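You operate a simulated robot arm through the tools that you are given. There is no shell and no other tool. Be economical: measure what you need, move in short steps, check, and stop when the job is done.

You are at the controls of a simulated robot arm. One attempt, no reset.

JOB
Measure 150 ML of milk in the steel jug, tip it on the oats and stir.
Fine: oats in the small red saucepan; wooden spoon, back in the crock; carton and jug back. Set down upright: green milk carton.

The check looks at the end state, three seconds after you hand in, the way a careful person would. Anything else that was tipped, shoved, dropped, spilled or broken makes it a failure.

ROBOT AND FRAMES
A 6-joint arm with a two-finger parallel gripper, fixed in place. Base frame: the origin is at the foot of the arm, x ahead of it, y to its left, z up; the work surface is at about z = 0.91. Lengths are in m, angles in degrees, forces in N, time in s.
With the tool pointing down near the work surface it reaches from about 0.46 to 0.86 m from the base axis. Its first joint turns from -115.0 to 115.0 degrees. Payload 4.2 kg.
Tool frame: the origin (TCP) lies between the finger pads and is the grasp point; the fingertips stand 0.023 m ahead of it; z points along the fingers, y is the line along which they close. Largest opening 0.094 m; finger width 0.038, thickness 0.01; the body of the gripper, 0.054 by 0.096 m, starts 0.039 m behind the TCP.
Orientation is told as [roll, pitch, yaw] about the base's x, y, z axes, in that order, counted from this pose: with the fingers straight down and closing along the base's y, the tool's x points along the base's -x, its y along +y and its z along -z.

CONTROLS
- The arm moves only by the tool move_arm. Its argument "rows" is text: rows parted by semicolons, each of 6 numbers parted by spaces: the shift along the tool's x, y, z in m, then the turn, a rotation vector about the tool's x, y, z in degrees. In form: dx dy dz rx ry rz; .... A call has 1 to 20 rows; each row shifts and turns the commanded pose from where the row before left it, along the tool's axes as they then stand. "gripper" is the finger opening in m, from 0 to 0.094, set as the call begins (left out, the last holds). A row lasts 0.2 s, in which the tool goes at most 0.05 m and 8.6 degrees; a call with a longer step from one row to the next is refused whole, and so is a gripper value outside its range. Where a pose cannot be reached the arm comes as near as it can. A force on the tool above 40 N (or 10 N above the force at the start of the call, whichever is more), or a blocked arm, ends the call early, and 0.2 s more pass. Each finger travels about 0.108 m/s and halts on what it meets, pressing with about 28 N; the grip force reading is that of the motor and also rises with nothing between the fingers. The clock runs only during rows and for 0.2 s after the last one: add rows that do not move to give the fingers time. The reply holds the time, the measured pose of the TCP, the force on the tool along the base axes, the opening and the grip force, in the units named above and with some noise, with the torque about the TCP (base axes, N m) and any sound that the robot's microphone picked up.
- Cameras (640 x 400 px; columns grow to the right, rows downward): "scene" is fixed at [0.2209, 0.6476, 1.6137]; the picture's right is [-0.77, -0.64, 0.00], its down [-0.31, 0.37, -0.88] and it looks along [0.56, -0.67, -0.48] (base axes); focal length 324 px, centre (320, 200). "wrist" rides on the gripper at [0.086, 0.016, -0.075] in the tool frame; the picture's right is [-0.18, 0.98, 0.00], its down [-0.58, -0.11, -0.81] and it looks along [-0.79, -0.15, 0.59] (tool axes); focal length 243 px, centre (320, 200). There is no depth. A picture from a camera that has moved, and an enlarged one, comes with that camera's place and axes in the base frame and with its lens.
- get_image(camera): a new picture of that camera. It takes no simulated time.
- move_column(by): slides the trunk up (or, below 0, down) by that many m; the arm rides with it, the base frame stays. It gives what a move gives, with no picture.
- zoom(camera, box): a new picture of the part [left, top, right, bottom] of that camera's present view, enlarged. It takes no simulated time.
- job_done(): hands the job in; it is judged then, once.

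Work in short steps. Places have to be worked out from the pictures, the camera data and where the tool is seen: move nearer, look again, correct. Check each grasp and each placing, and mend what went wrong. You have 120 turns and 76 pictures in all, those below and enlarged ones among them. Open the gripper and draw the arm clear of the work before you hand the job in, unless the task says otherwise; then end with one line.

The tools are called after "Request:" as name(argument=value, ...) on one line, values as JSON. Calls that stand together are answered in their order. move_arm: Moves the arm, as the interface text tells. Its arguments: {"type":"object","properties":{"rows":{"type":"string"},"gripper":{"type":"number"}},"required":["rows"]} The other tools are called the same way: move_column (by) slides the trunk up or down; get_image (camera) takes a picture; zoom (camera, box) takes an enlarged picture of a part of a camera's view; job_done () hands the job in.

At the start:

```text
time_s: 0.0
ee_pos: [0.6019, -0.0393, 1.3689]
ee_rot: [0.0, 0.0, 0.0]
force: [0.4, 0.5, -0.3]
moment: [0.0, 0.01, 0.0]
gripper_width: 0.094
grip_force: 0.1
trunk travel left (down, up): [-0.85, 0.14]
```

scene: 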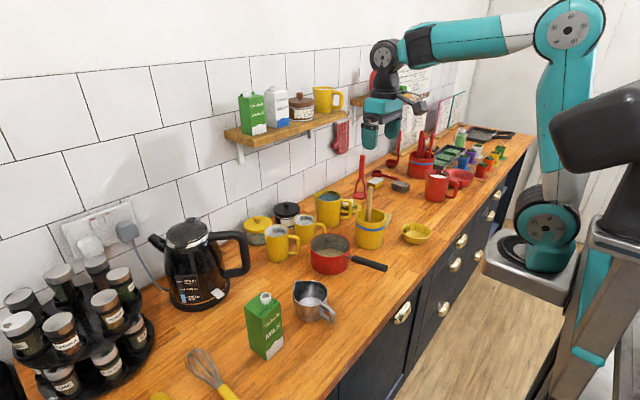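
wrist: 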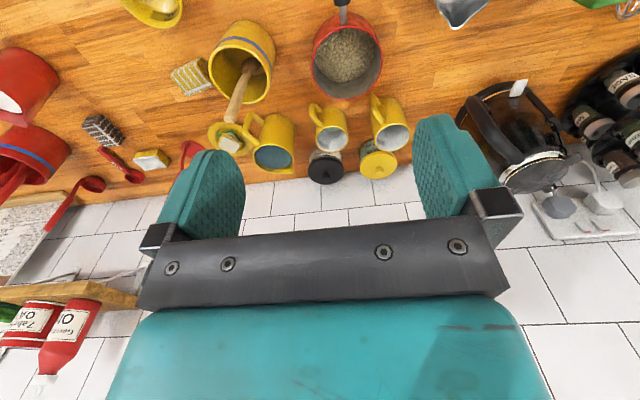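

I'll start with enlarged views of the carton, the jug, and the saucepan and crock.

Request:
zoom(camera="scene", box=[220, 260, 380, 360])

Request:
zoom(camera="scene", box=[230, 170, 440, 300])

Request:
zoom(camera="wrist", box=[180, 0, 500, 200])

```text
4.00 times, centred on (300, 310) of scene
camera zoom: at [0.2209, 0.6476, 1.6137], right [-0.77, -0.64, 0.0], down [-0.31, 0.37, -0.88], along [0.56, -0.67, -0.48], focal length 1296 px, centre (400, -240)
```

zoom: 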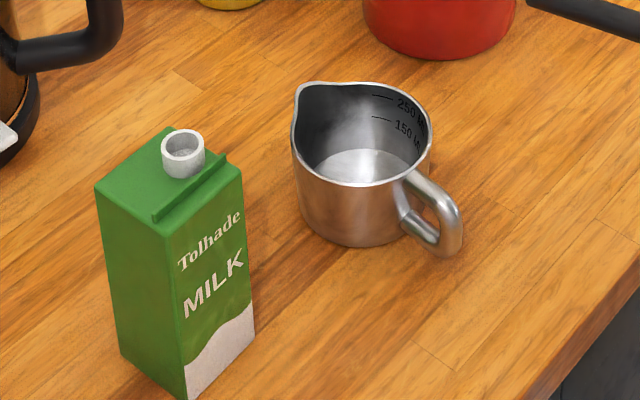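

```text
3.05 times, centred on (335, 235) of scene
camera zoom: at [0.2209, 0.6476, 1.6137], right [-0.77, -0.64, 0.0], down [-0.31, 0.37, -0.88], along [0.56, -0.67, -0.48], focal length 987 px, centre (274, 93)
```

zoom: 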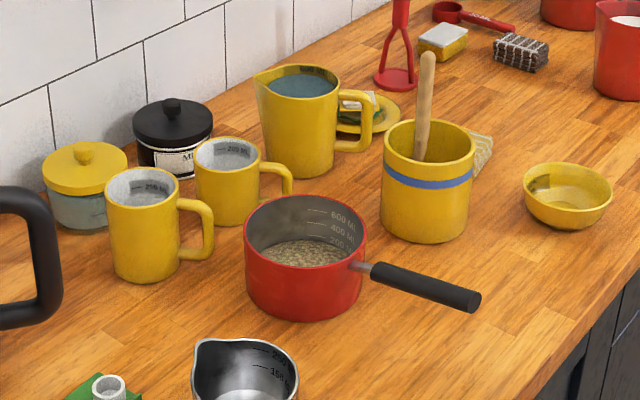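

```text
2.00 times, centred on (340, 100) of wrist
camera zoom: at [0.5158, -0.023, 1.4424], right [0.18, 0.98, 0.0], down [0.58, -0.11, 0.81], along [0.79, -0.15, -0.59], focal length 485 px, centre (280, 400)
```

zoom: 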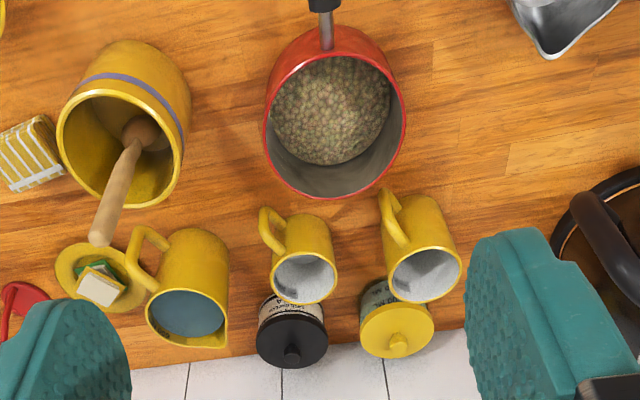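

The carton is near (0.66, 0.326) with its top at about 1.05. The jug is near (0.65, 0.178) with its handle towards -x. The pan is near (0.73, -0.02), and the crock near (0.69, -0.19). I'll move left above the carton and roll the wrist half a turn, so the wrist camera ends up on top when the tool is level.

Request:
move_arm(rows="0.0169 0.0406 0.0132 0 0 0;0.0169 0.0406 0.0132 0 0 0;0.0169 0.0406 0.0132 0 0 0;0.0169 0.0406 0.0132 0 0 0;0.0169 0.0406 0.0132 0 0 0;0.0169 0.0406 0.0132 0 0 0;0.0169 0.0406 0.0132 0 0 0;0.0169 0.0406 0.0132 0 0 0;0.0169 0.0406 0.0132 0 0 0;0 0 0 0 0 -8.5;0 0 0 0 0 -8.5;0 0 0 0 0 -8.5;0 0 0 0 0 -8.5;0 0 0 0 0 -8.5;0 0 0 0 0 -8.5;0 0 0 0 0 -8.5;0 0 0 0 0 -8.5;0 0 0 0 0 -8.5;0 0 0 0 0 -8.5")

```text
time_s: 4.0
ee_pos: [0.4506, 0.3259, 1.249]
ee_rot: [0.0, 0.0, 85.2]
force: [0.2, 0.4, -0.2]
moment: [-0.02, -0.02, 0.02]
gripper_width: 0.0942
grip_force: 0.0
trunk travel left (down, up): [-0.85, 0.14]
```

The translation and first half of the roll went as commanded. I'll finish the roll and begin tilting the tool towards +x.

Request:
move_arm(rows="0 0 0 0 0 -8.6;0 0 0 0 0 -8.6;0 0 0 0 0 -8.6;0 0 0 0 0 -8.6;0 0 0 0 0 -8.6;0 0 0 0 0 -8.6;0 0 0 0 0 -8.6;0 0 0 0 0 -8.6;0 0 0 0 0 -8.6;0 0 0 0 0 -8.6;0 0 0 0 0 -8.6;0 0 0 0 8.5 0;0 0 0 0 8.5 0;0 0 0 0 8.5 0;0 0 0 0 8.5 0")

Request:
get_image(camera="wrist")

Request:
get_image(camera="scene")

```text
time_s: 7.4
ee_pos: [0.4897, 0.3011, 1.2581]
ee_rot: [-1.2, 34.4, 173.4]
force: [0.1, -0.1, -0.2]
moment: [0.01, -0.01, 0.02]
gripper_width: 0.0939
grip_force: 0.0
trunk travel left (down, up): [-0.85, 0.14]
stopped in row 15: the arm was blocked; the commanded pose is now the measured one
```

```text
70 pictures are left
camera wrist: at [0.5179, 0.2803, 1.3675], right [-0.25, -0.96, -0.12], down [-0.92, 0.2, 0.34], along [-0.3, 0.2, -0.93], focal length 243 px, centre (320, 200)
```

wrist: 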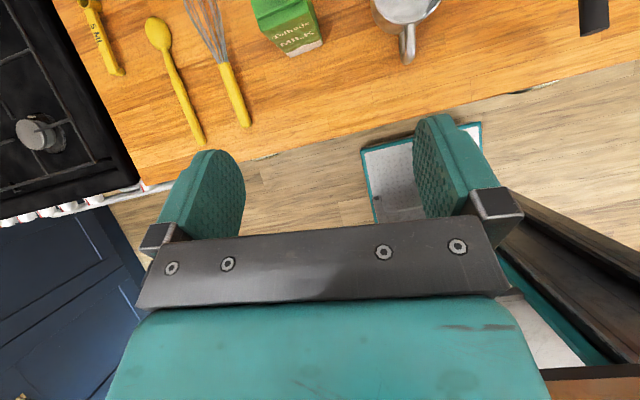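

```text
69 pictures are left
```

scene: 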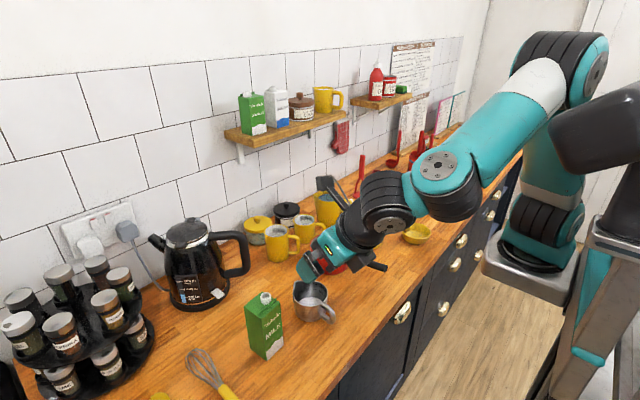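

The tilt is in the right direction, but the arm was blocked because it is too close in. I'll move further out, correct the yaw and then tilt further.

Request:
move_arm(rows="0.029 -0.006 0.0196 0 0 0;0.029 -0.006 0.0196 0 0 0;0.029 -0.006 0.0196 0 0 0;0.029 -0.006 0.0196 0 0 0;0 0 0 3.7 0 -5.5;0 0 0 0 7 0;0 0 0 0 7 0;0 0 0 0 7 0;0 0 0 0 7 0")

```text
time_s: 9.4
ee_pos: [0.6306, 0.3131, 1.2581]
ee_rot: [-1.6, 62.4, 179.4]
force: [0.4, -0.1, 0.1]
moment: [0.02, 0.03, 0.03]
gripper_width: 0.0941
grip_force: 0.0
trunk travel left (down, up): [-0.85, 0.14]
```

That worked: the tool is now 62° forward. I'll tilt to level and look.

Request:
move_arm(rows="0.01 -0.013 0.018 0.75 0 1.4;0 0 0 0 6.9 0;0 0 0 0 6.9 0;0 0 0 0 6.9 0;0 0 0 0 6.9 0")

Request:
get_image(camera="wrist")

Request:
get_image(camera="scene")

```text
time_s: 10.6
ee_pos: [0.6492, 0.3261, 1.2588]
ee_rot: [-91.7, 87.7, 89.3]
force: [0.0, -0.4, -0.3]
moment: [0.0, -0.01, 0.01]
gripper_width: 0.0943
grip_force: 0.1
trunk travel left (down, up): [-0.85, 0.14]
```

```text
68 pictures are left
camera wrist: at [0.5759, 0.3054, 1.3438], right [0.02, -0.97, -0.22], down [-0.81, 0.12, -0.58], along [0.59, 0.19, -0.79], focal length 243 px, centre (320, 200)
```

wrist: 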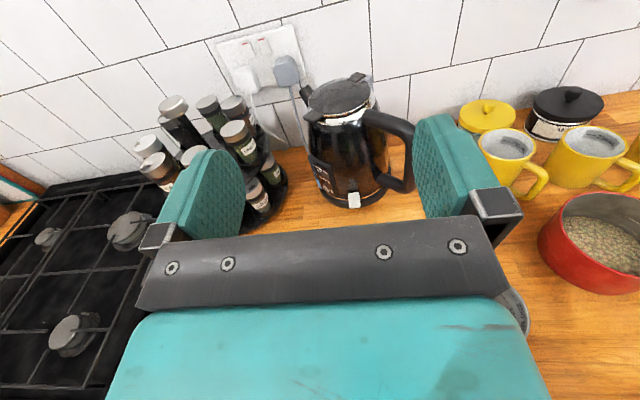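

```text
67 pictures are left
```

scene: 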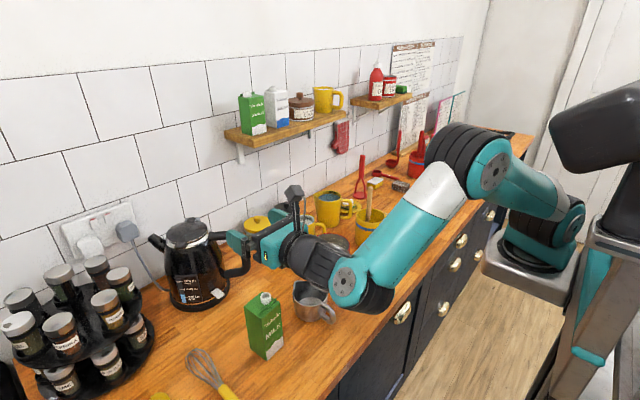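

Level works. I'll trim the roll, set the tool about 15° below level for wrist clearance, and come down to z≈1.15 over the carton.

Request:
move_arm(rows="0 0 0 0 0 -2.3;0 0 0 0 -6.5 0;0 0 0 0 -6.5 0;-0.035 0 0.0115 0 0 0;-0.035 0 0.0115 0 0 0;-0.035 0 0.0115 0 0 0")

Request:
zoom(camera="scene", box=[200, 200, 440, 350])

```text
time_s: 12.0
ee_pos: [0.6606, 0.3237, 1.1516]
ee_rot: [-0.1, 77.0, -179.2]
force: [-0.2, -0.2, 0.3]
moment: [0.04, 0.02, 0.03]
gripper_width: 0.094
grip_force: 0.1
trunk travel left (down, up): [-0.85, 0.14]
```

```text
2.67 times, centred on (320, 275) of scene
camera zoom: at [0.2209, 0.6476, 1.6137], right [-0.77, -0.64, 0.0], down [-0.31, 0.37, -0.88], along [0.56, -0.67, -0.48], focal length 864 px, centre (320, 0)
```

zoom: 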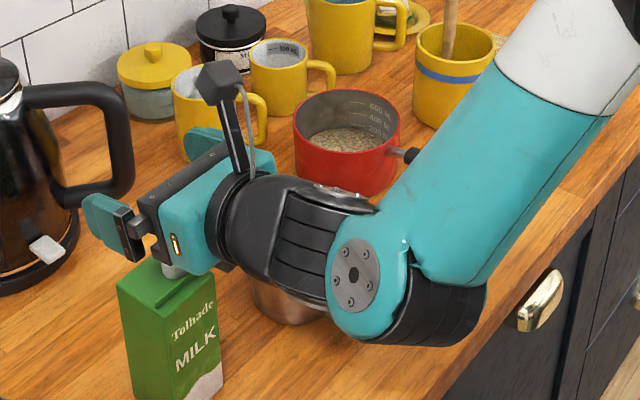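

The gripper sits over the carton with clear room to the jug. I'll descend part of the way and check how the fingers straddle it.

Request:
move_arm(rows="-0.0324 -0.0006 0.005 0 0 0;-0.0324 -0.0006 0.005 0 0 0;-0.02 0 0.003 0 0 0")

Request:
zoom(camera="scene", box=[200, 220, 400, 345])

Request:
get_image(camera="wrist")

```text
time_s: 12.8
ee_pos: [0.6536, 0.3259, 1.0638]
ee_rot: [-0.1, 77.1, -179.3]
force: [-0.5, 0.2, -0.3]
moment: [0.04, 0.05, 0.01]
gripper_width: 0.094
grip_force: 0.1
trunk travel left (down, up): [-0.85, 0.14]
```

```text
3.20 times, centred on (300, 282) of scene
camera zoom: at [0.2209, 0.6476, 1.6137], right [-0.77, -0.64, 0.0], down [-0.31, 0.37, -0.88], along [0.56, -0.67, -0.48], focal length 1037 px, centre (384, -64)
```

zoom: 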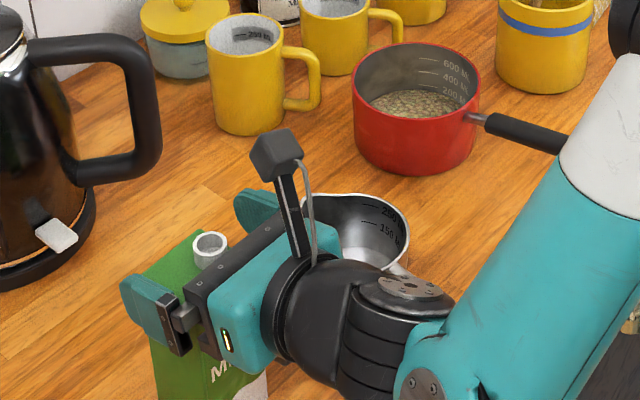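

```text
64 pictures are left
camera wrist: at [0.601, 0.3095, 1.165], right [-0.03, -0.98, -0.18], down [-0.92, 0.09, -0.38], along [0.4, 0.16, -0.91], focal length 243 px, centre (320, 200)
```

wrist: 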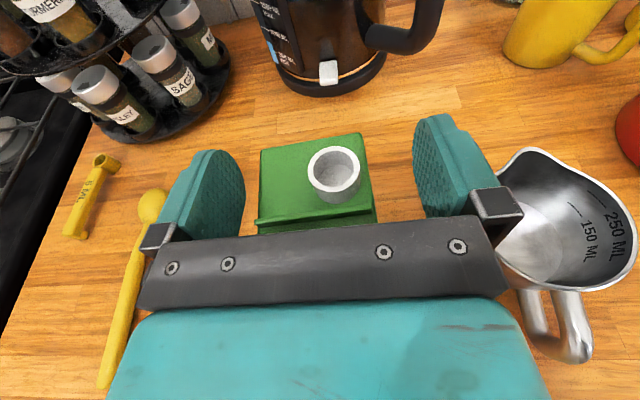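

The wrist view shows the carton between the fingers, about 5 mm towards +y, and its spout is open on the -y side. The jug is empty, with 150 and 250 marks inside. I'll go down to grasp height.

Request:
move_arm(rows="-0.024 -0.0017 0.0069 0 0 0;-0.024 -0.0017 0.0069 0 0 0;-0.024 -0.0017 0.0069 0 0 0")

Request:
get_image(camera="wrist")

```text
time_s: 13.6
ee_pos: [0.6577, 0.3308, 0.9871]
ee_rot: [-0.1, 77.0, -179.3]
force: [-0.5, 0.6, 0.6]
moment: [0.03, -0.03, 0.01]
gripper_width: 0.0939
grip_force: 0.0
trunk travel left (down, up): [-0.85, 0.14]
```

```text
63 pictures are left
camera wrist: at [0.6047, 0.3147, 1.0889], right [-0.03, -0.98, -0.18], down [-0.92, 0.09, -0.38], along [0.4, 0.16, -0.91], focal length 243 px, centre (320, 200)
```

wrist: 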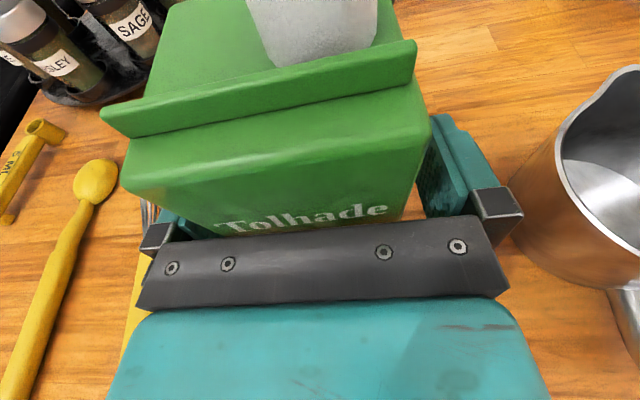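

The fingers straddle the carton, which is yawed about 4° from the tool. I'll align to it and then close.

Request:
move_arm(rows="0 0 0 3.9 0 -0.9;0 0 0 0 0 0")

Request:
move_arm(rows="0 0 0 0 0 0;0 0 0 0 0 0;0 0 0 0 0 0;0 0 0 0 0 0", gripper=0.03)

Request:
get_image(camera="wrist")

```text
time_s: 14.2
ee_pos: [0.6577, 0.3326, 0.9876]
ee_rot: [0.0, 76.9, -175.0]
force: [0.6, -0.1, 0.5]
moment: [0.0, 0.05, 0.03]
gripper_width: 0.0943
grip_force: 0.0
trunk travel left (down, up): [-0.85, 0.14]
```

```text
time_s: 15.2
ee_pos: [0.6567, 0.3323, 0.9874]
ee_rot: [0.0, 76.8, -175.1]
force: [0.5, 0.2, 0.4]
moment: [0.0, -0.14, 0.01]
gripper_width: 0.0599
grip_force: 27.8
trunk travel left (down, up): [-0.85, 0.14]
```

```text
62 pictures are left
camera wrist: at [0.6061, 0.3117, 1.0885], right [0.04, -0.98, -0.18], down [-0.92, 0.03, -0.38], along [0.38, 0.18, -0.91], focal length 243 px, centre (320, 200)
```

wrist: 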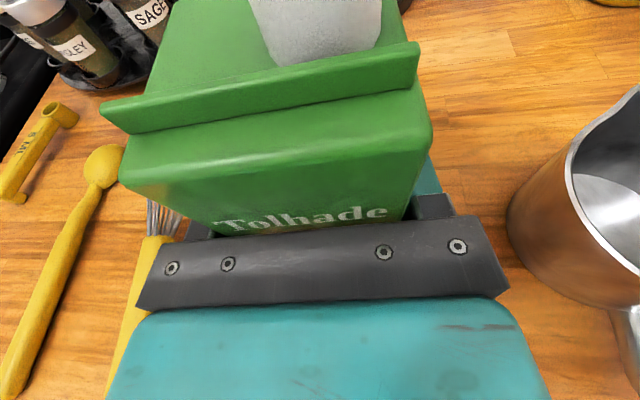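

The grip is firm at 60 mm. I'll lift straight up and read the weight.

Request:
move_arm(rows="0.0317 0 -0.0073 0 0 0;0.0317 0 -0.0073 0 0 0;0.0317 0 -0.0073 0 0 0;0.0317 0 -0.0073 0 0 0;0 0 0 0 0 0")

Request:
zoom(camera="scene", box=[200, 190, 400, 315])

```text
time_s: 16.4
ee_pos: [0.6571, 0.333, 1.1193]
ee_rot: [0.1, 76.8, -175.0]
force: [0.2, 0.1, -4.0]
moment: [-0.02, 0.01, -0.05]
gripper_width: 0.0599
grip_force: 27.9
trunk travel left (down, up): [-0.85, 0.14]
```

```text
3.20 times, centred on (300, 252) of scene
camera zoom: at [0.2209, 0.6476, 1.6137], right [-0.77, -0.64, 0.0], down [-0.31, 0.37, -0.88], along [0.56, -0.67, -0.48], focal length 1037 px, centre (384, 32)
```

zoom: 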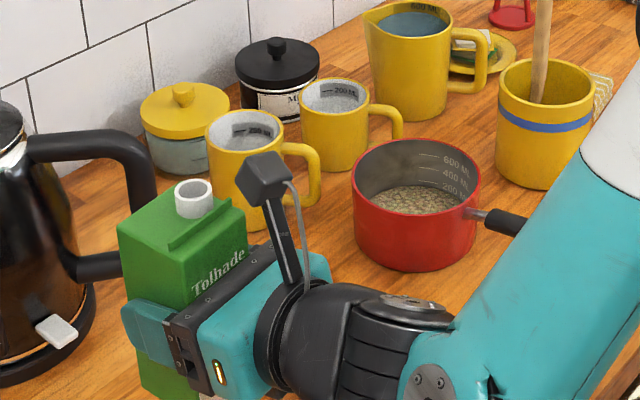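

The carton weighs about 0.4 kg, so it's roughly 80% full. I'll move it beside the jug and tilt about 40° towards it, which shouldn't pour yet.

Request:
move_arm(rows="-0.0187 0.0285 -0.0034 0 0 0;-0.0187 0.0285 -0.0034 0 0 0;0 0 0 1.8 0 7.8;0 0 0 1.8 0 7.8;0 0 0 1.8 0 7.8;0 0 0 1.8 0 7.8;0 0 0 1.8 0 7.8;0 0 0 0 0 0")

Request:
zoom(camera="scene", box=[200, 190, 400, 315])

```text
time_s: 18.2
ee_pos: [0.6461, 0.2738, 1.0826]
ee_rot: [-75.0, 48.1, 114.7]
force: [0.5, 0.3, -3.1]
moment: [-0.02, -0.01, -0.01]
gripper_width: 0.0599
grip_force: 28.0
trunk travel left (down, up): [-0.85, 0.14]
```

```text
3.20 times, centred on (300, 252) of scene
camera zoom: at [0.2209, 0.6476, 1.6137], right [-0.77, -0.64, 0.0], down [-0.31, 0.37, -0.88], along [0.56, -0.67, -0.48], focal length 1037 px, centre (384, 32)
```

zoom: 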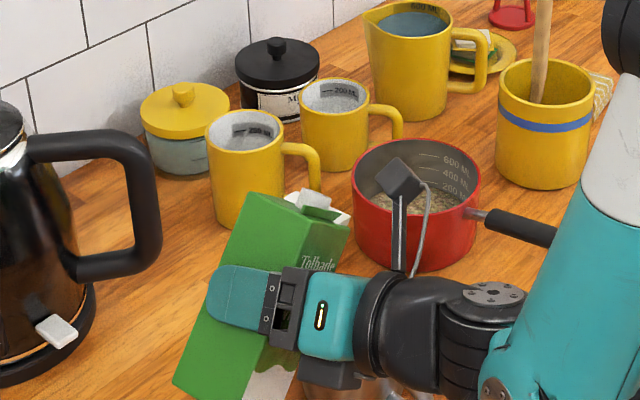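

There's something white at the spout, so I'll look closer before tilting any more.

Request:
zoom(camera="scene", box=[270, 240, 350, 320])

Request:
get_image(camera="wrist")

```text
5.00 times, centred on (310, 280) of scene
camera zoom: at [0.2209, 0.6476, 1.6137], right [-0.77, -0.64, 0.0], down [-0.31, 0.37, -0.88], along [0.56, -0.67, -0.48], focal length 1620 px, centre (370, -200)
```

zoom: 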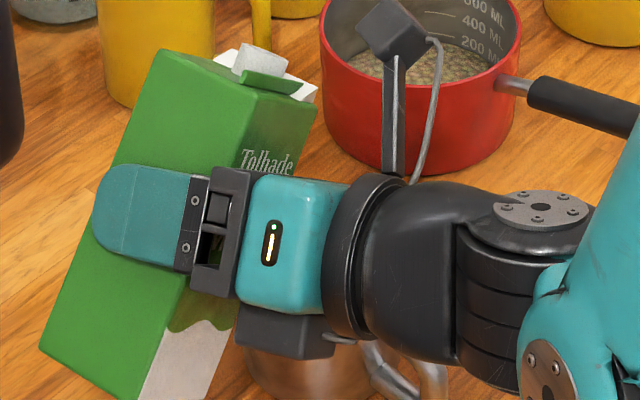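

```text
58 pictures are left
camera wrist: at [0.6018, 0.1922, 1.1491], right [0.01, -0.64, -0.77], down [-0.94, 0.25, -0.22], along [0.34, 0.73, -0.6], focal length 243 px, centre (320, 200)
```

wrist: 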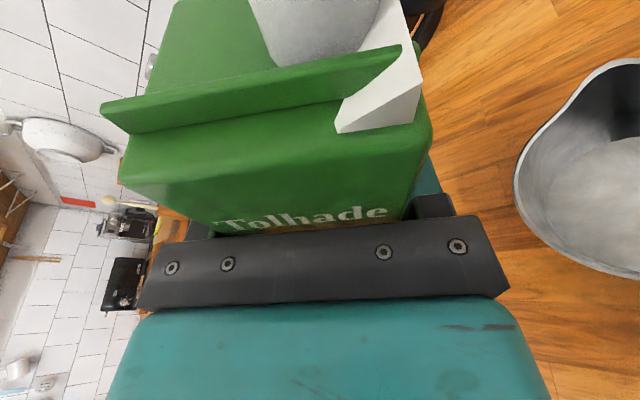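

The white is the milk surface drawn in the raised corner. It's close to the spout lip and the jug still looks empty. I'll tilt in small steps.

Request:
move_arm(rows="0 0 0 1.8 0 7.8;0 0 0 0 0 0;0 0 0 0 0 0")

Request:
get_image(camera="wrist")

```text
time_s: 19.0
ee_pos: [0.6479, 0.2738, 1.0843]
ee_rot: [-78.5, 40.7, 112.2]
force: [-0.1, 0.4, -3.5]
moment: [-0.01, -0.01, -0.01]
gripper_width: 0.0599
grip_force: 27.9
trunk travel left (down, up): [-0.85, 0.14]
```

```text
57 pictures are left
camera wrist: at [0.6025, 0.1841, 1.1377], right [0.0, -0.53, -0.85], down [-0.94, 0.28, -0.18], along [0.33, 0.8, -0.5], focal length 243 px, centre (320, 200)
```

wrist: 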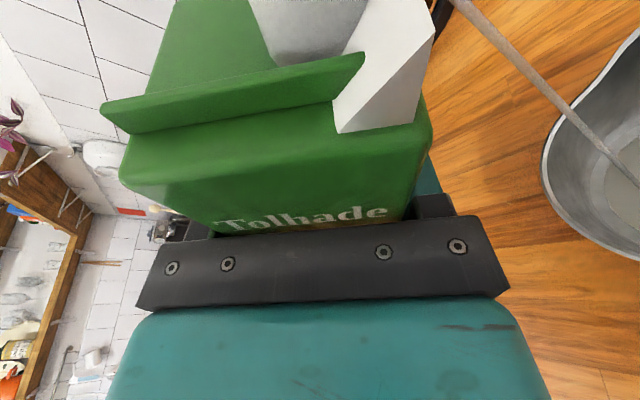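

A thin stream is running into the jug. I'll hold here for a second and check.

Request:
move_arm(rows="0 0 0 0 0 0;0 0 0 0 0 0;0 0 0 0 0 0;0 0 0 0 0 0;0 0 0 0 0 0")

Request:
zoom(camera="scene", box=[240, 220, 360, 340])

Request:
get_image(camera="wrist")

```text
time_s: 20.2
ee_pos: [0.6473, 0.2747, 1.0822]
ee_rot: [-78.5, 40.5, 112.2]
force: [-0.4, 0.1, -3.8]
moment: [0.02, 0.01, 0.02]
gripper_width: 0.0599
grip_force: 28.6
trunk travel left (down, up): [-0.85, 0.14]
```

```text
3.33 times, centred on (300, 280) of scene
camera zoom: at [0.2209, 0.6476, 1.6137], right [-0.77, -0.64, 0.0], down [-0.31, 0.37, -0.88], along [0.56, -0.67, -0.48], focal length 1080 px, centre (387, -67)
```

zoom: 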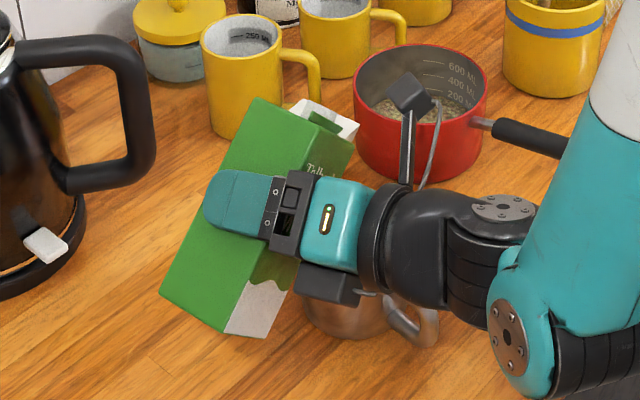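

```text
55 pictures are left
camera wrist: at [0.6025, 0.1841, 1.1378], right [0.0, -0.53, -0.85], down [-0.94, 0.28, -0.18], along [0.33, 0.8, -0.5], focal length 243 px, centre (320, 200)
```

wrist: 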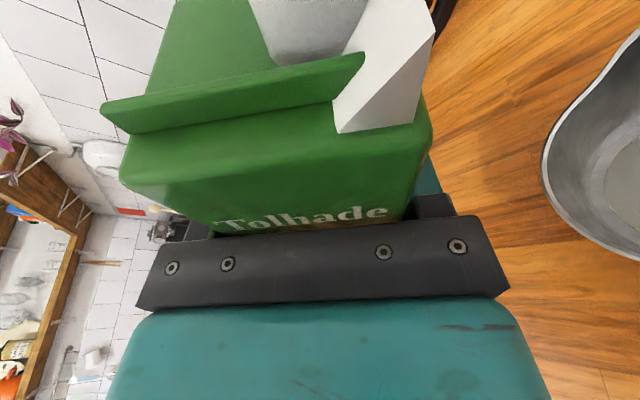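

The stream stopped by itself, so the outflow depends on the tilt. I'll add 8° more.

Request:
move_arm(rows="0 0 0 0.9 0 3.9;0 0 0 0.9 0 3.9;0 0 0 0 0 0;0 0 0 0 0 0;0 0 0 0 0 0;0 0 0 0 0 0;0 0 0 0 0 0;0 0 0 0 0 0")

Request:
get_image(camera="wrist")

```text
time_s: 22.0
ee_pos: [0.648, 0.2747, 1.0832]
ee_rot: [-81.3, 33.1, 110.5]
force: [-0.2, -0.1, -3.5]
moment: [-0.02, -0.02, 0.02]
gripper_width: 0.0598
grip_force: 27.9
trunk travel left (down, up): [-0.85, 0.14]
```

```text
54 pictures are left
camera wrist: at [0.6031, 0.1774, 1.1256], right [-0.01, -0.4, -0.92], down [-0.95, 0.3, -0.12], along [0.32, 0.86, -0.38], focal length 243 px, centre (320, 200)
```

wrist: 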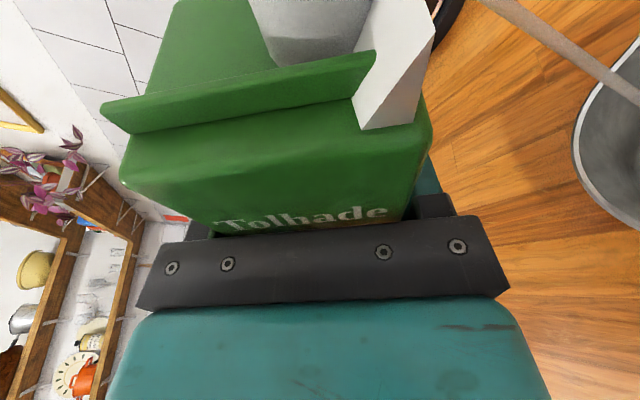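

It's still flowing and landing in the jug. I'll wait for it to settle.

Request:
move_arm(rows="0 0 0 0 0 0;0 0 0 0 0 0;0 0 0 0 0 0;0 0 0 0 0 0;0 0 0 0 0 0")

Request:
get_image(camera="wrist")

```text
time_s: 23.2
ee_pos: [0.6476, 0.2745, 1.0823]
ee_rot: [-81.3, 33.0, 110.5]
force: [-0.1, -0.4, -2.3]
moment: [0.0, 0.01, -0.01]
gripper_width: 0.0599
grip_force: 27.7
trunk travel left (down, up): [-0.85, 0.14]
```

```text
53 pictures are left
camera wrist: at [0.6031, 0.1774, 1.1256], right [-0.01, -0.4, -0.92], down [-0.95, 0.3, -0.12], along [0.32, 0.86, -0.38], focal length 243 px, centre (320, 200)
```

wrist: 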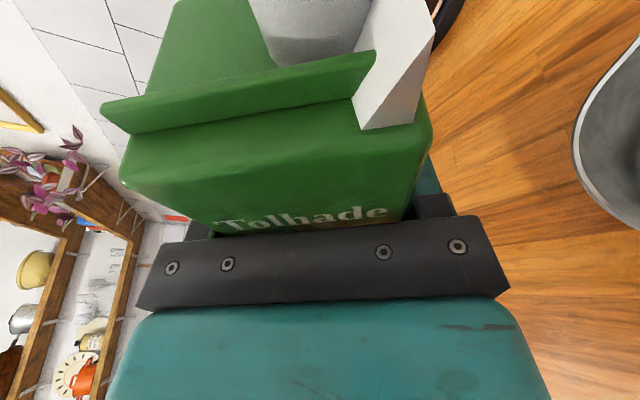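

The flow has stopped and the force suggests a fair amount has come out. I'll bring the carton upright and back off so I can read the jug.

Request:
move_arm(rows="0 0 0 -1.8 0 -7.8;0 0 0 -1.8 0 -7.8;0 0 0 -1.8 0 -7.8;0 0 0 -1.8 0 -7.8;0 0 0 -1.8 0 -7.8;0 0 0 -1.8 0 -7.8;0 0 0 -1.8 0 -7.8;0 -0.025 0 0 0 0;0 -0.025 0 0 0 0;0 0 0 0 0 0;0 0 0 0 0 0")

Request:
get_image(camera="wrist")

```text
time_s: 25.6
ee_pos: [0.6432, 0.3257, 1.0803]
ee_rot: [0.1, 76.9, -175.0]
force: [-0.2, -0.4, -3.8]
moment: [0.01, 0.03, 0.0]
gripper_width: 0.06
grip_force: 27.4
trunk travel left (down, up): [-0.85, 0.14]
```

```text
52 pictures are left
camera wrist: at [0.5922, 0.3043, 1.1815], right [0.04, -0.98, -0.18], down [-0.92, 0.03, -0.38], along [0.38, 0.18, -0.91], focal length 243 px, centre (320, 200)
```

wrist: 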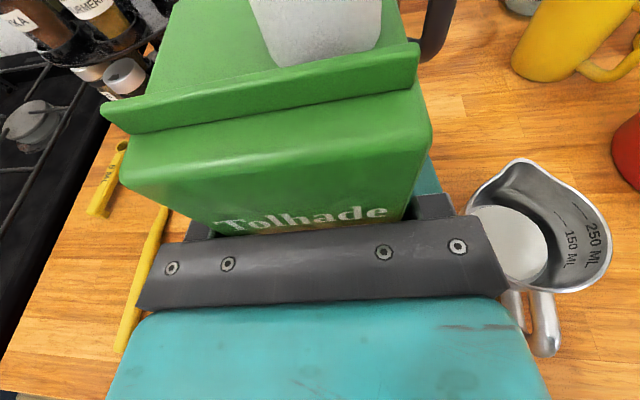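

There's some milk in the jug now. I'll zoom in to compare the level with the 150 mark.

Request:
zoom(camera="wrist", box=[450, 140, 640, 310])

Request:
zoom(camera="scene", box=[260, 250, 360, 330])

```text
2.35 times, centred on (545, 225) of wrist
camera zoom: at [0.5922, 0.3043, 1.1815], right [0.04, -0.98, -0.18], down [-0.92, 0.03, -0.38], along [0.38, 0.18, -0.91], focal length 571 px, centre (-209, 141)
```

zoom: 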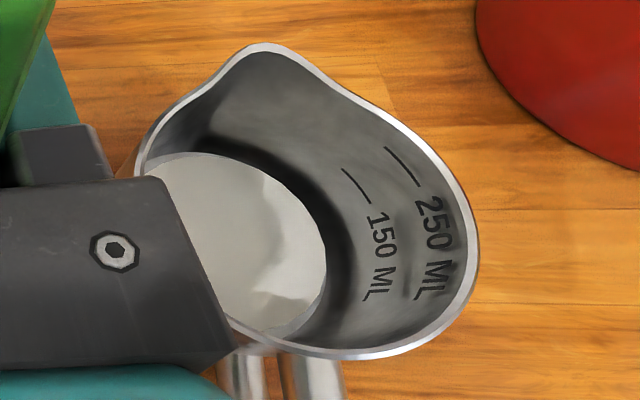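

```text
5.00 times, centred on (310, 290) of scene
camera zoom: at [0.2209, 0.6476, 1.6137], right [-0.77, -0.64, 0.0], down [-0.31, 0.37, -0.88], along [0.56, -0.67, -0.48], focal length 1620 px, centre (370, -250)
```

zoom: 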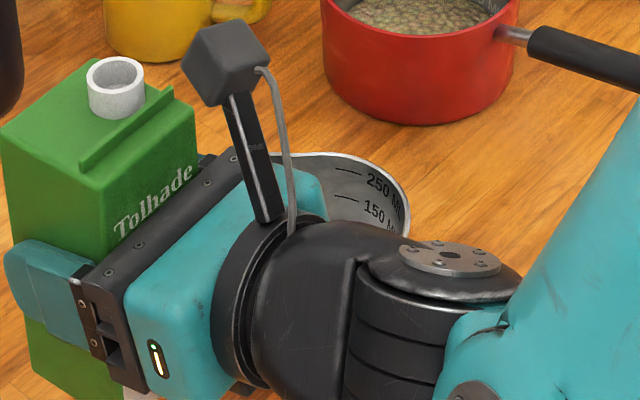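

The level is about one mark spacing below 150, so roughly 50 ml. By geometry, 56° gave about 50 ml and around 70° should give 150 ml. I'll go to 66° slowly and check again.

Request:
move_arm(rows="0 0.025 0 0 0 0;0 0.025 0 0 0 0;0 0 0 1.8 0 7.8;0 0 0 1.8 0 7.8;0 0 0 1.8 0 7.8;0 0 0 1.8 0 7.8;0 0 0 1.8 0 7.8;0 0 0 1.8 0 7.8;0 0 0 1.8 0 7.8;0 0 0 0.45 0 1.95;0 0 0 0.45 0 1.95;0 0 0 0.45 0 1.95;0 0 0 0.45 0 1.95;0 0 0 0.45 0 1.95;0 0 0 0 0 0;0 0 0 0 0 0;0 0 0 0 0 0;0 0 0 0 0 0;0 0 0 0 0 0;0 0 0 0 0 0")

Request:
get_image(camera="wrist")

```text
time_s: 29.8
ee_pos: [0.6484, 0.2744, 1.0818]
ee_rot: [-84.2, 23.3, 109.1]
force: [-0.1, -0.1, -3.2]
moment: [0.0, -0.02, -0.02]
gripper_width: 0.0598
grip_force: 28.3
trunk travel left (down, up): [-0.85, 0.14]
```

```text
49 pictures are left
camera wrist: at [0.6034, 0.1717, 1.1082], right [-0.02, -0.24, -0.97], down [-0.95, 0.32, -0.06], along [0.32, 0.92, -0.23], focal length 243 px, centre (320, 200)
```

wrist: 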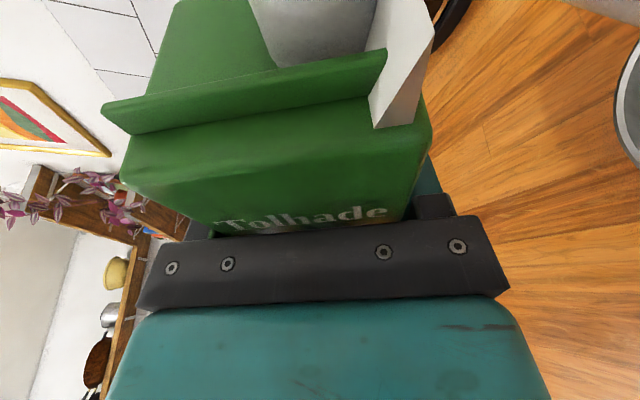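

The stream has stopped at 66°. I'll bring it upright, back off and read the jug again.

Request:
move_arm(rows="0 0 0 -1.856 0 -8.04;0 0 0 -1.856 0 -8.04;0 0 0 -1.856 0 -8.04;0 0 0 -1.856 0 -8.04;0 0 0 -1.856 0 -8.04;0 0 0 -1.856 0 -8.04;0 0 0 -1.856 0 -8.04;0 0 0 -1.856 0 -8.04;0 -0.025 0 0 0 0;0 -0.025 0 0 0 0;0 -0.025 0 0 0 0;0 0 0 0 0 0;0 0 0 0 0 0")

Request:
zoom(camera="wrist", box=[450, 140, 640, 310])

```text
time_s: 32.6
ee_pos: [0.6422, 0.3499, 1.083]
ee_rot: [0.0, 76.9, -175.0]
force: [0.8, -0.7, -2.4]
moment: [-0.01, -0.02, -0.01]
gripper_width: 0.0598
grip_force: 28.0
trunk travel left (down, up): [-0.85, 0.14]
```

```text
2.35 times, centred on (545, 225) of wrist
camera zoom: at [0.5908, 0.3291, 1.1837], right [0.04, -0.98, -0.18], down [-0.92, 0.03, -0.38], along [0.38, 0.18, -0.91], focal length 571 px, centre (-209, 141)
```

zoom: 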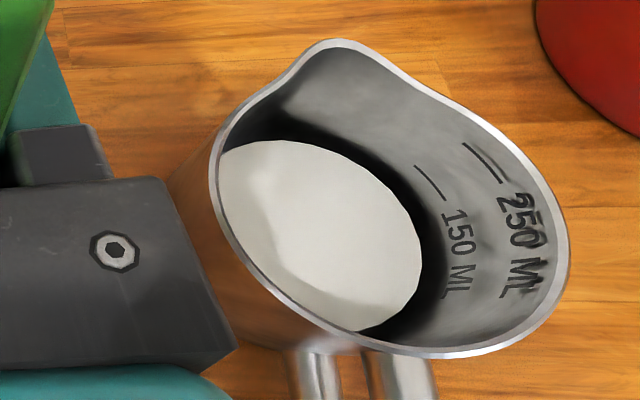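

The level is now about 85 ml, which matches the geometry. About 71–72° should bring it close to the mark, so I'll go to 71°.

Request:
move_arm(rows="0 0.025 0 0 0 0;0 0.025 0 0 0 0;0 0.025 0 0 0 0;0 0 0 1.85 0 8.04;0 0 0 1.85 0 8.04;0 0 0 1.85 0 8.04;0 0 0 1.85 0 8.04;0 0 0 1.85 0 8.04;0 0 0 1.85 0 8.04;0 0 0 1.85 0 8.04;0 0 0 1.35 0 5.85;0 0 0 0.45 0 1.95;0 0 0 0.45 0 1.95;0 0 0 0.45 0 1.95;0 0 0 0.34 0 1.46;0 0 0 0 0 0;0 0 0 0 0 0;0 0 0 0 0 0;0 0 0 0 0 0;0 0 0 0 0 0")

Request:
move_arm(rows="0 0 0 0 0 0;0 0 0 0 0 0;0 0 0 0 0 0;0 0 0 0 0 0;0 0 0 -1.87 0 -8.1;0 0 0 -1.87 0 -8.1;0 0 0 -1.87 0 -8.1;0 0 0 -1.87 0 -8.1;0 0 0 -1.87 0 -8.1;0 0 0 -1.87 0 -8.1;0 0 0 -1.87 0 -8.1;0 0 0 -1.87 0 -8.1;0 0 0 -1 0 -4.3;0 -0.025 0 0 0 0;0 -0.025 0 0 0 0;0 -0.025 0 0 0 0;0 0 0 0 0 0;0 0 0 0 0 0")

Request:
zoom(camera="wrist", box=[450, 140, 640, 310])

```text
time_s: 36.8
ee_pos: [0.648, 0.2744, 1.0818]
ee_rot: [-85.5, 18.2, 108.6]
force: [-0.9, -0.2, -3.4]
moment: [0.0, -0.05, 0.01]
gripper_width: 0.0598
grip_force: 27.9
trunk travel left (down, up): [-0.85, 0.14]
```

```text
time_s: 40.6
ee_pos: [0.6397, 0.3512, 1.0849]
ee_rot: [-1.5, 76.9, -176.6]
force: [-0.9, 0.1, -4.0]
moment: [0.02, 0.0, 0.0]
gripper_width: 0.06
grip_force: 27.9
trunk travel left (down, up): [-0.85, 0.14]
```

```text
2.35 times, centred on (545, 225) of wrist
camera zoom: at [0.5894, 0.3289, 1.184], right [0.04, -0.98, -0.19], down [-0.92, 0.03, -0.38], along [0.38, 0.19, -0.91], focal length 571 px, centre (-209, 141)
```

zoom: 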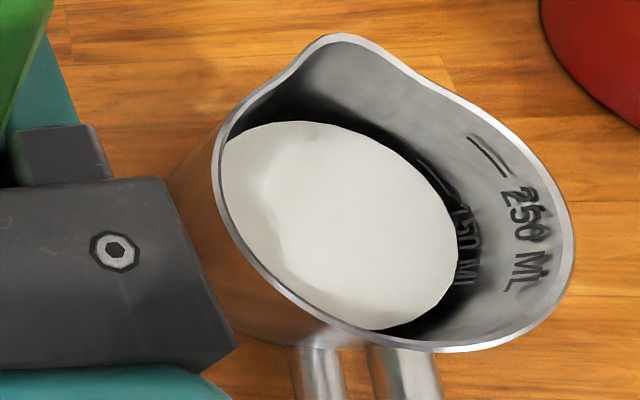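

That's close to the 150 mark. I'll enlarge to see the exact gap.

Request:
zoom(camera="wrist", box=[560, 170, 610, 240])

Request:
zoom(camera="scene", box=[290, 260, 350, 310])

```text
5.71 times, centred on (585, 205) of wrist
camera zoom: at [0.5894, 0.3289, 1.184], right [0.04, -0.98, -0.19], down [-0.92, 0.03, -0.38], along [0.38, 0.19, -0.91], focal length 1386 px, centre (-1194, 171)
```

zoom: 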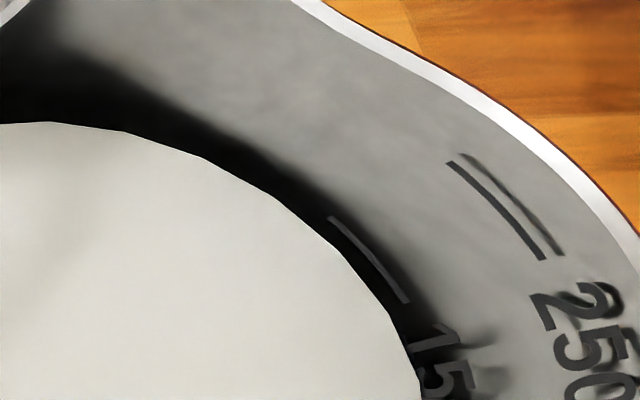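

```text
8.00 times, centred on (320, 285) of scene
camera zoom: at [0.2209, 0.6476, 1.6137], right [-0.77, -0.64, 0.0], down [-0.31, 0.37, -0.88], along [0.56, -0.67, -0.48], focal length 2591 px, centre (320, -480)
```

zoom: 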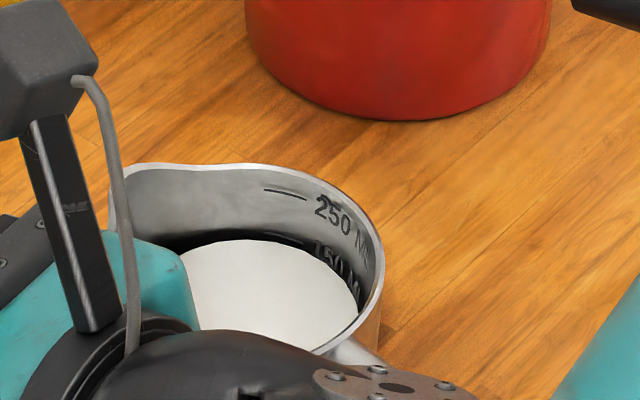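

The level is a hair under the line, about 140–145 ml. One more pour at about 0.7° further should bring it onto the mark.

Request:
move_arm(rows="0 0.025 0 0 0 0;0 0.025 0 0 0 0;0 0.025 0 0 0 0;0 0 0 1.85 0 8.04;0 0 0 1.85 0 8.04;0 0 0 1.85 0 8.04;0 0 0 1.85 0 8.04;0 0 0 1.85 0 8.04;0 0 0 1.85 0 8.04;0 0 0 1.85 0 8.04;0 0 0 1.35 0 5.85;0 0 0 0.45 0 1.95;0 0 0 0.45 0 1.95;0 0 0 0.45 0 1.95;0 0 0 0.43 0 1.85;0 0 0 0 0 0;0 0 0 0 0 0;0 0 0 0 0 0;0 0 0 0 0 0;0 0 0 0 0 0")

Request:
move_arm(rows="0 0 0 0 0 0;0 0 0 0 0 0;0 0 0 0 0 0;0 0 0 0 0 0;0 0 0 -1.87 0 -8.1;0 0 0 -1.87 0 -8.1;0 0 0 -1.87 0 -8.1;0 0 0 -1.87 0 -8.1;0 0 0 -1.87 0 -8.1;0 0 0 -1.87 0 -8.1;0 0 0 -1.87 0 -8.1;0 0 0 -1.87 0 -8.1;0 0 0 -1.24 0 -5.37;0 -0.025 0 0 0 0;0 -0.025 0 0 0 0;0 -0.025 0 0 0 0;0 0 0 0 0 0;0 0 0 0 0 0")

Request:
zoom(camera="wrist", box=[560, 170, 610, 240])

Request:
zoom(camera="scene", box=[290, 260, 350, 310])

```text
time_s: 44.8
ee_pos: [0.6478, 0.2756, 1.0816]
ee_rot: [-85.7, 17.5, 108.4]
force: [0.9, 0.9, -4.1]
moment: [-0.04, 0.05, -0.03]
gripper_width: 0.0599
grip_force: 28.1
trunk travel left (down, up): [-0.85, 0.14]
```

```text
time_s: 48.6
ee_pos: [0.6401, 0.3494, 1.0822]
ee_rot: [0.2, 76.9, -175.1]
force: [-0.3, 0.0, -3.7]
moment: [0.01, -0.01, 0.0]
gripper_width: 0.06
grip_force: 28.4
trunk travel left (down, up): [-0.85, 0.14]
```

```text
5.71 times, centred on (585, 205) of wrist
camera zoom: at [0.5904, 0.3289, 1.1833], right [0.04, -0.98, -0.18], down [-0.92, 0.03, -0.38], along [0.38, 0.18, -0.91], focal length 1386 px, centre (-1194, 171)
```

zoom: 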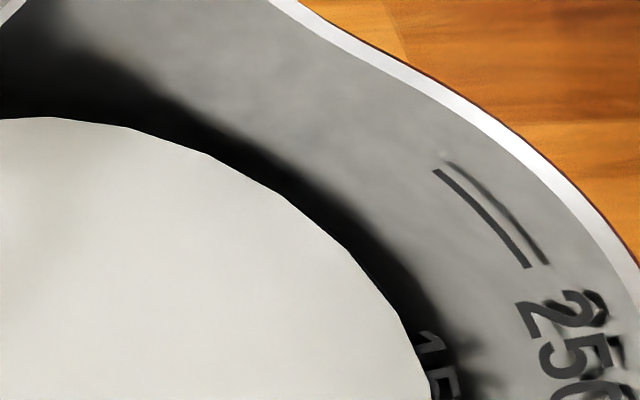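

```text
8.00 times, centred on (320, 285) of scene
camera zoom: at [0.2209, 0.6476, 1.6137], right [-0.77, -0.64, 0.0], down [-0.31, 0.37, -0.88], along [0.56, -0.67, -0.48], focal length 2591 px, centre (320, -480)
```

zoom: 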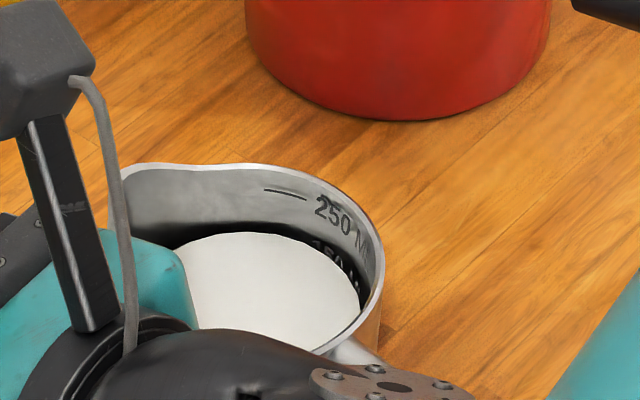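

The milk surface now meets the 150 line, so the measure is done. I'll take the carton back over its original spot and lower it most of the way.

Request:
move_arm(rows="0.0034 0.0185 0.0146 0 0 0;-0.0183 0 0.0042 0 0 0;-0.0183 0 0.0042 0 0 0;-0.0183 0 0.0042 0 0 0;-0.0183 0 0.0042 0 0 0;0 0 0 0 0 0")

```text
time_s: 50.0
ee_pos: [0.6565, 0.332, 1.0068]
ee_rot: [-0.1, 76.8, -175.3]
force: [-0.4, 0.8, -3.4]
moment: [-0.01, 0.02, -0.01]
gripper_width: 0.0598
grip_force: 27.9
trunk travel left (down, up): [-0.85, 0.14]
```

The pose matches the pickup pose but 19 mm higher. I'll lower it to contact and see what the force does.

Request:
move_arm(rows="-0.009 0 0.0021 0 0 0;-0.0095 0 0.0022 0 0 0;0 0 0 0 0 0")

Request:
zoom(camera="scene", box=[220, 260, 380, 360])

```text
time_s: 50.8
ee_pos: [0.6572, 0.3315, 0.9892]
ee_rot: [-0.1, 76.8, -175.2]
force: [-0.2, -1.2, 1.2]
moment: [-0.17, 0.17, 0.04]
gripper_width: 0.0599
grip_force: 28.2
trunk travel left (down, up): [-0.85, 0.14]
```

```text
4.00 times, centred on (300, 310) of scene
camera zoom: at [0.2209, 0.6476, 1.6137], right [-0.77, -0.64, 0.0], down [-0.31, 0.37, -0.88], along [0.56, -0.67, -0.48], focal length 1296 px, centre (400, -240)
```

zoom: 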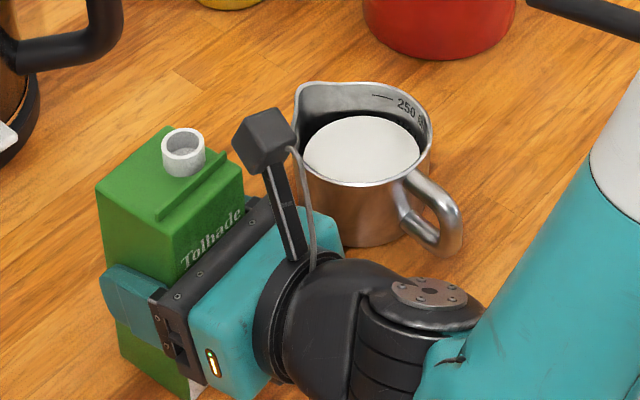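

The force shows it's seated, and its outline matches the starting picture. I'll release.

Request:
move_arm(rows="0 0 0 0 0 0;0 0 0 0 0 0;0 0 0 0 0 0;0 0 0 0 0 0", gripper=0.094)

Request:
move_arm(rows="0.03 0 -0.0069 0 0 0;0.03 0 -0.0069 0 0 0;0.03 0 -0.0069 0 0 0;0.03 0 -0.0069 0 0 0;0.03 0 -0.0069 0 0 0;0.03 0 -0.0069 0 0 0;0 0 0 0 0 0")

Request:
get_image(camera="wrist")

Request:
zoom(camera="scene", box=[220, 240, 380, 360])

```text
time_s: 51.8
ee_pos: [0.6574, 0.3304, 0.9876]
ee_rot: [0.1, 76.9, -175.2]
force: [0.0, 0.1, 0.3]
moment: [0.03, 0.02, 0.03]
gripper_width: 0.094
grip_force: 0.0
trunk travel left (down, up): [-0.85, 0.14]
```

```text
time_s: 53.4
ee_pos: [0.6581, 0.3304, 1.1738]
ee_rot: [0.0, 76.9, -175.2]
force: [0.8, -0.1, -0.2]
moment: [0.0, 0.0, 0.0]
gripper_width: 0.0939
grip_force: 0.0
trunk travel left (down, up): [-0.85, 0.14]
```

```text
41 pictures are left
camera wrist: at [0.6072, 0.3103, 1.2738], right [0.04, -0.98, -0.18], down [-0.92, 0.03, -0.38], along [0.38, 0.18, -0.91], focal length 243 px, centre (320, 200)
```

wrist: 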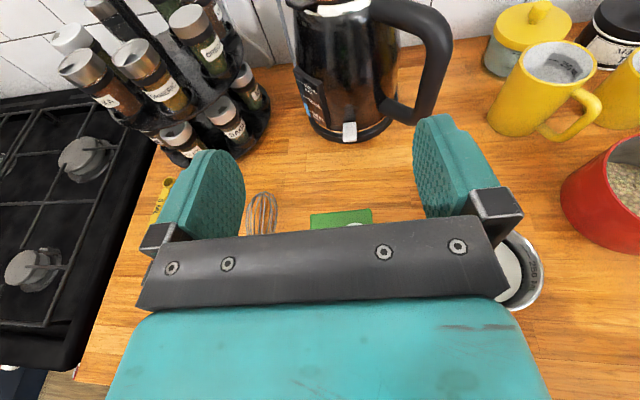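

```text
3.33 times, centred on (300, 300) of scene
camera zoom: at [0.2209, 0.6476, 1.6137], right [-0.77, -0.64, 0.0], down [-0.31, 0.37, -0.88], along [0.56, -0.67, -0.48], focal length 1080 px, centre (387, -133)
```

zoom: 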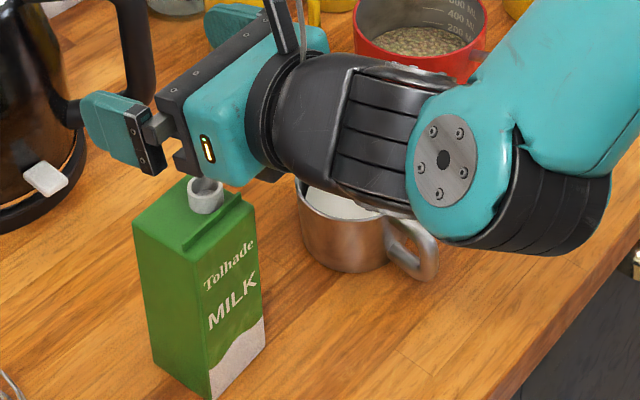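

The carton is standing in its place. Next is the jug. I'll tilt the tool back to 45°, move over the jug handle and straighten the yaw.

Request:
move_arm(rows="0 0 0 0 -8 0;0 0 0 0 -8 0;0 0 0 0 -8 0;0 0 0 0 -8 0;-0.0214 0.0365 -0.0037 0 0 0;-0.0214 0.0365 -0.0037 0 0 0;-0.0214 0.0365 -0.0037 0 0 0;-0.0214 0.0365 -0.0037 0 0 0;0 0 0 -3.4 0 3.4;0 0 0 0 0 0")

Request:
get_image(camera="wrist")

```text
time_s: 55.6
ee_pos: [0.5997, 0.1817, 1.1229]
ee_rot: [0.1, 44.9, 179.9]
force: [-0.2, -0.4, -1.4]
moment: [0.02, 0.04, -0.01]
gripper_width: 0.094
grip_force: 0.0
trunk travel left (down, up): [-0.85, 0.14]
```

```text
39 pictures are left
camera wrist: at [0.608, 0.1655, 1.237], right [-0.13, -0.98, -0.13], down [-0.98, 0.11, 0.16], along [-0.14, 0.15, -0.98], focal length 243 px, centre (320, 200)
```

wrist: 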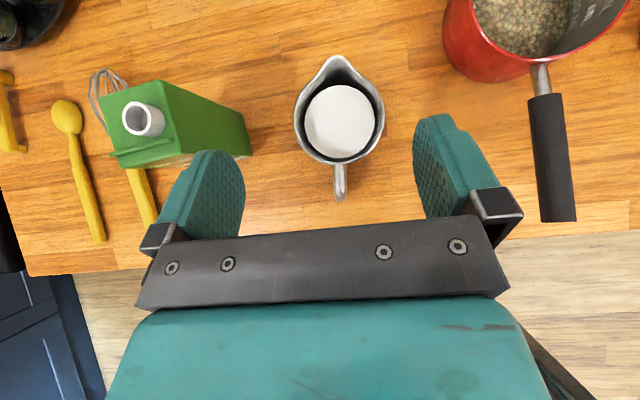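

The jug's centre is near (0.655, 0.174) and its handle end near (0.569, 0.184), so it's yawed about -6°. I'll align the tool, narrow the gripper to 50 mm and come down above the handle.

Request:
move_arm(rows="0 0 0 -4.24 0 4.24;0 0 0 0 -5 0;-0.0276 0 0.0204 0 0 0;-0.0276 0 0.0204 0 0 0;-0.0276 0 0.0204 0 0 0;0 0 0 0 0 0", gripper=0.05)

Request:
get_image(camera="wrist")

```text
time_s: 57.0
ee_pos: [0.575, 0.1837, 1.0246]
ee_rot: [0.0, 40.0, 174.0]
force: [0.1, -0.9, -0.2]
moment: [-0.05, 0.01, 0.0]
gripper_width: 0.05
grip_force: 0.1
trunk travel left (down, up): [-0.85, 0.14]
```

```text
38 pictures are left
camera wrist: at [0.5922, 0.1656, 1.1365], right [-0.24, -0.96, -0.12], down [-0.95, 0.21, 0.25], along [-0.21, 0.17, -0.96], focal length 243 px, centre (320, 200)
```

wrist: 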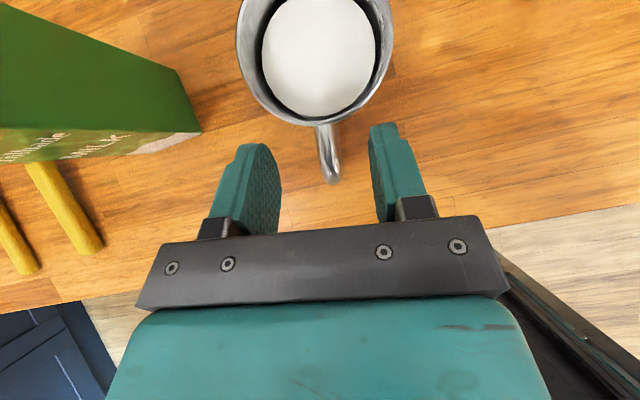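

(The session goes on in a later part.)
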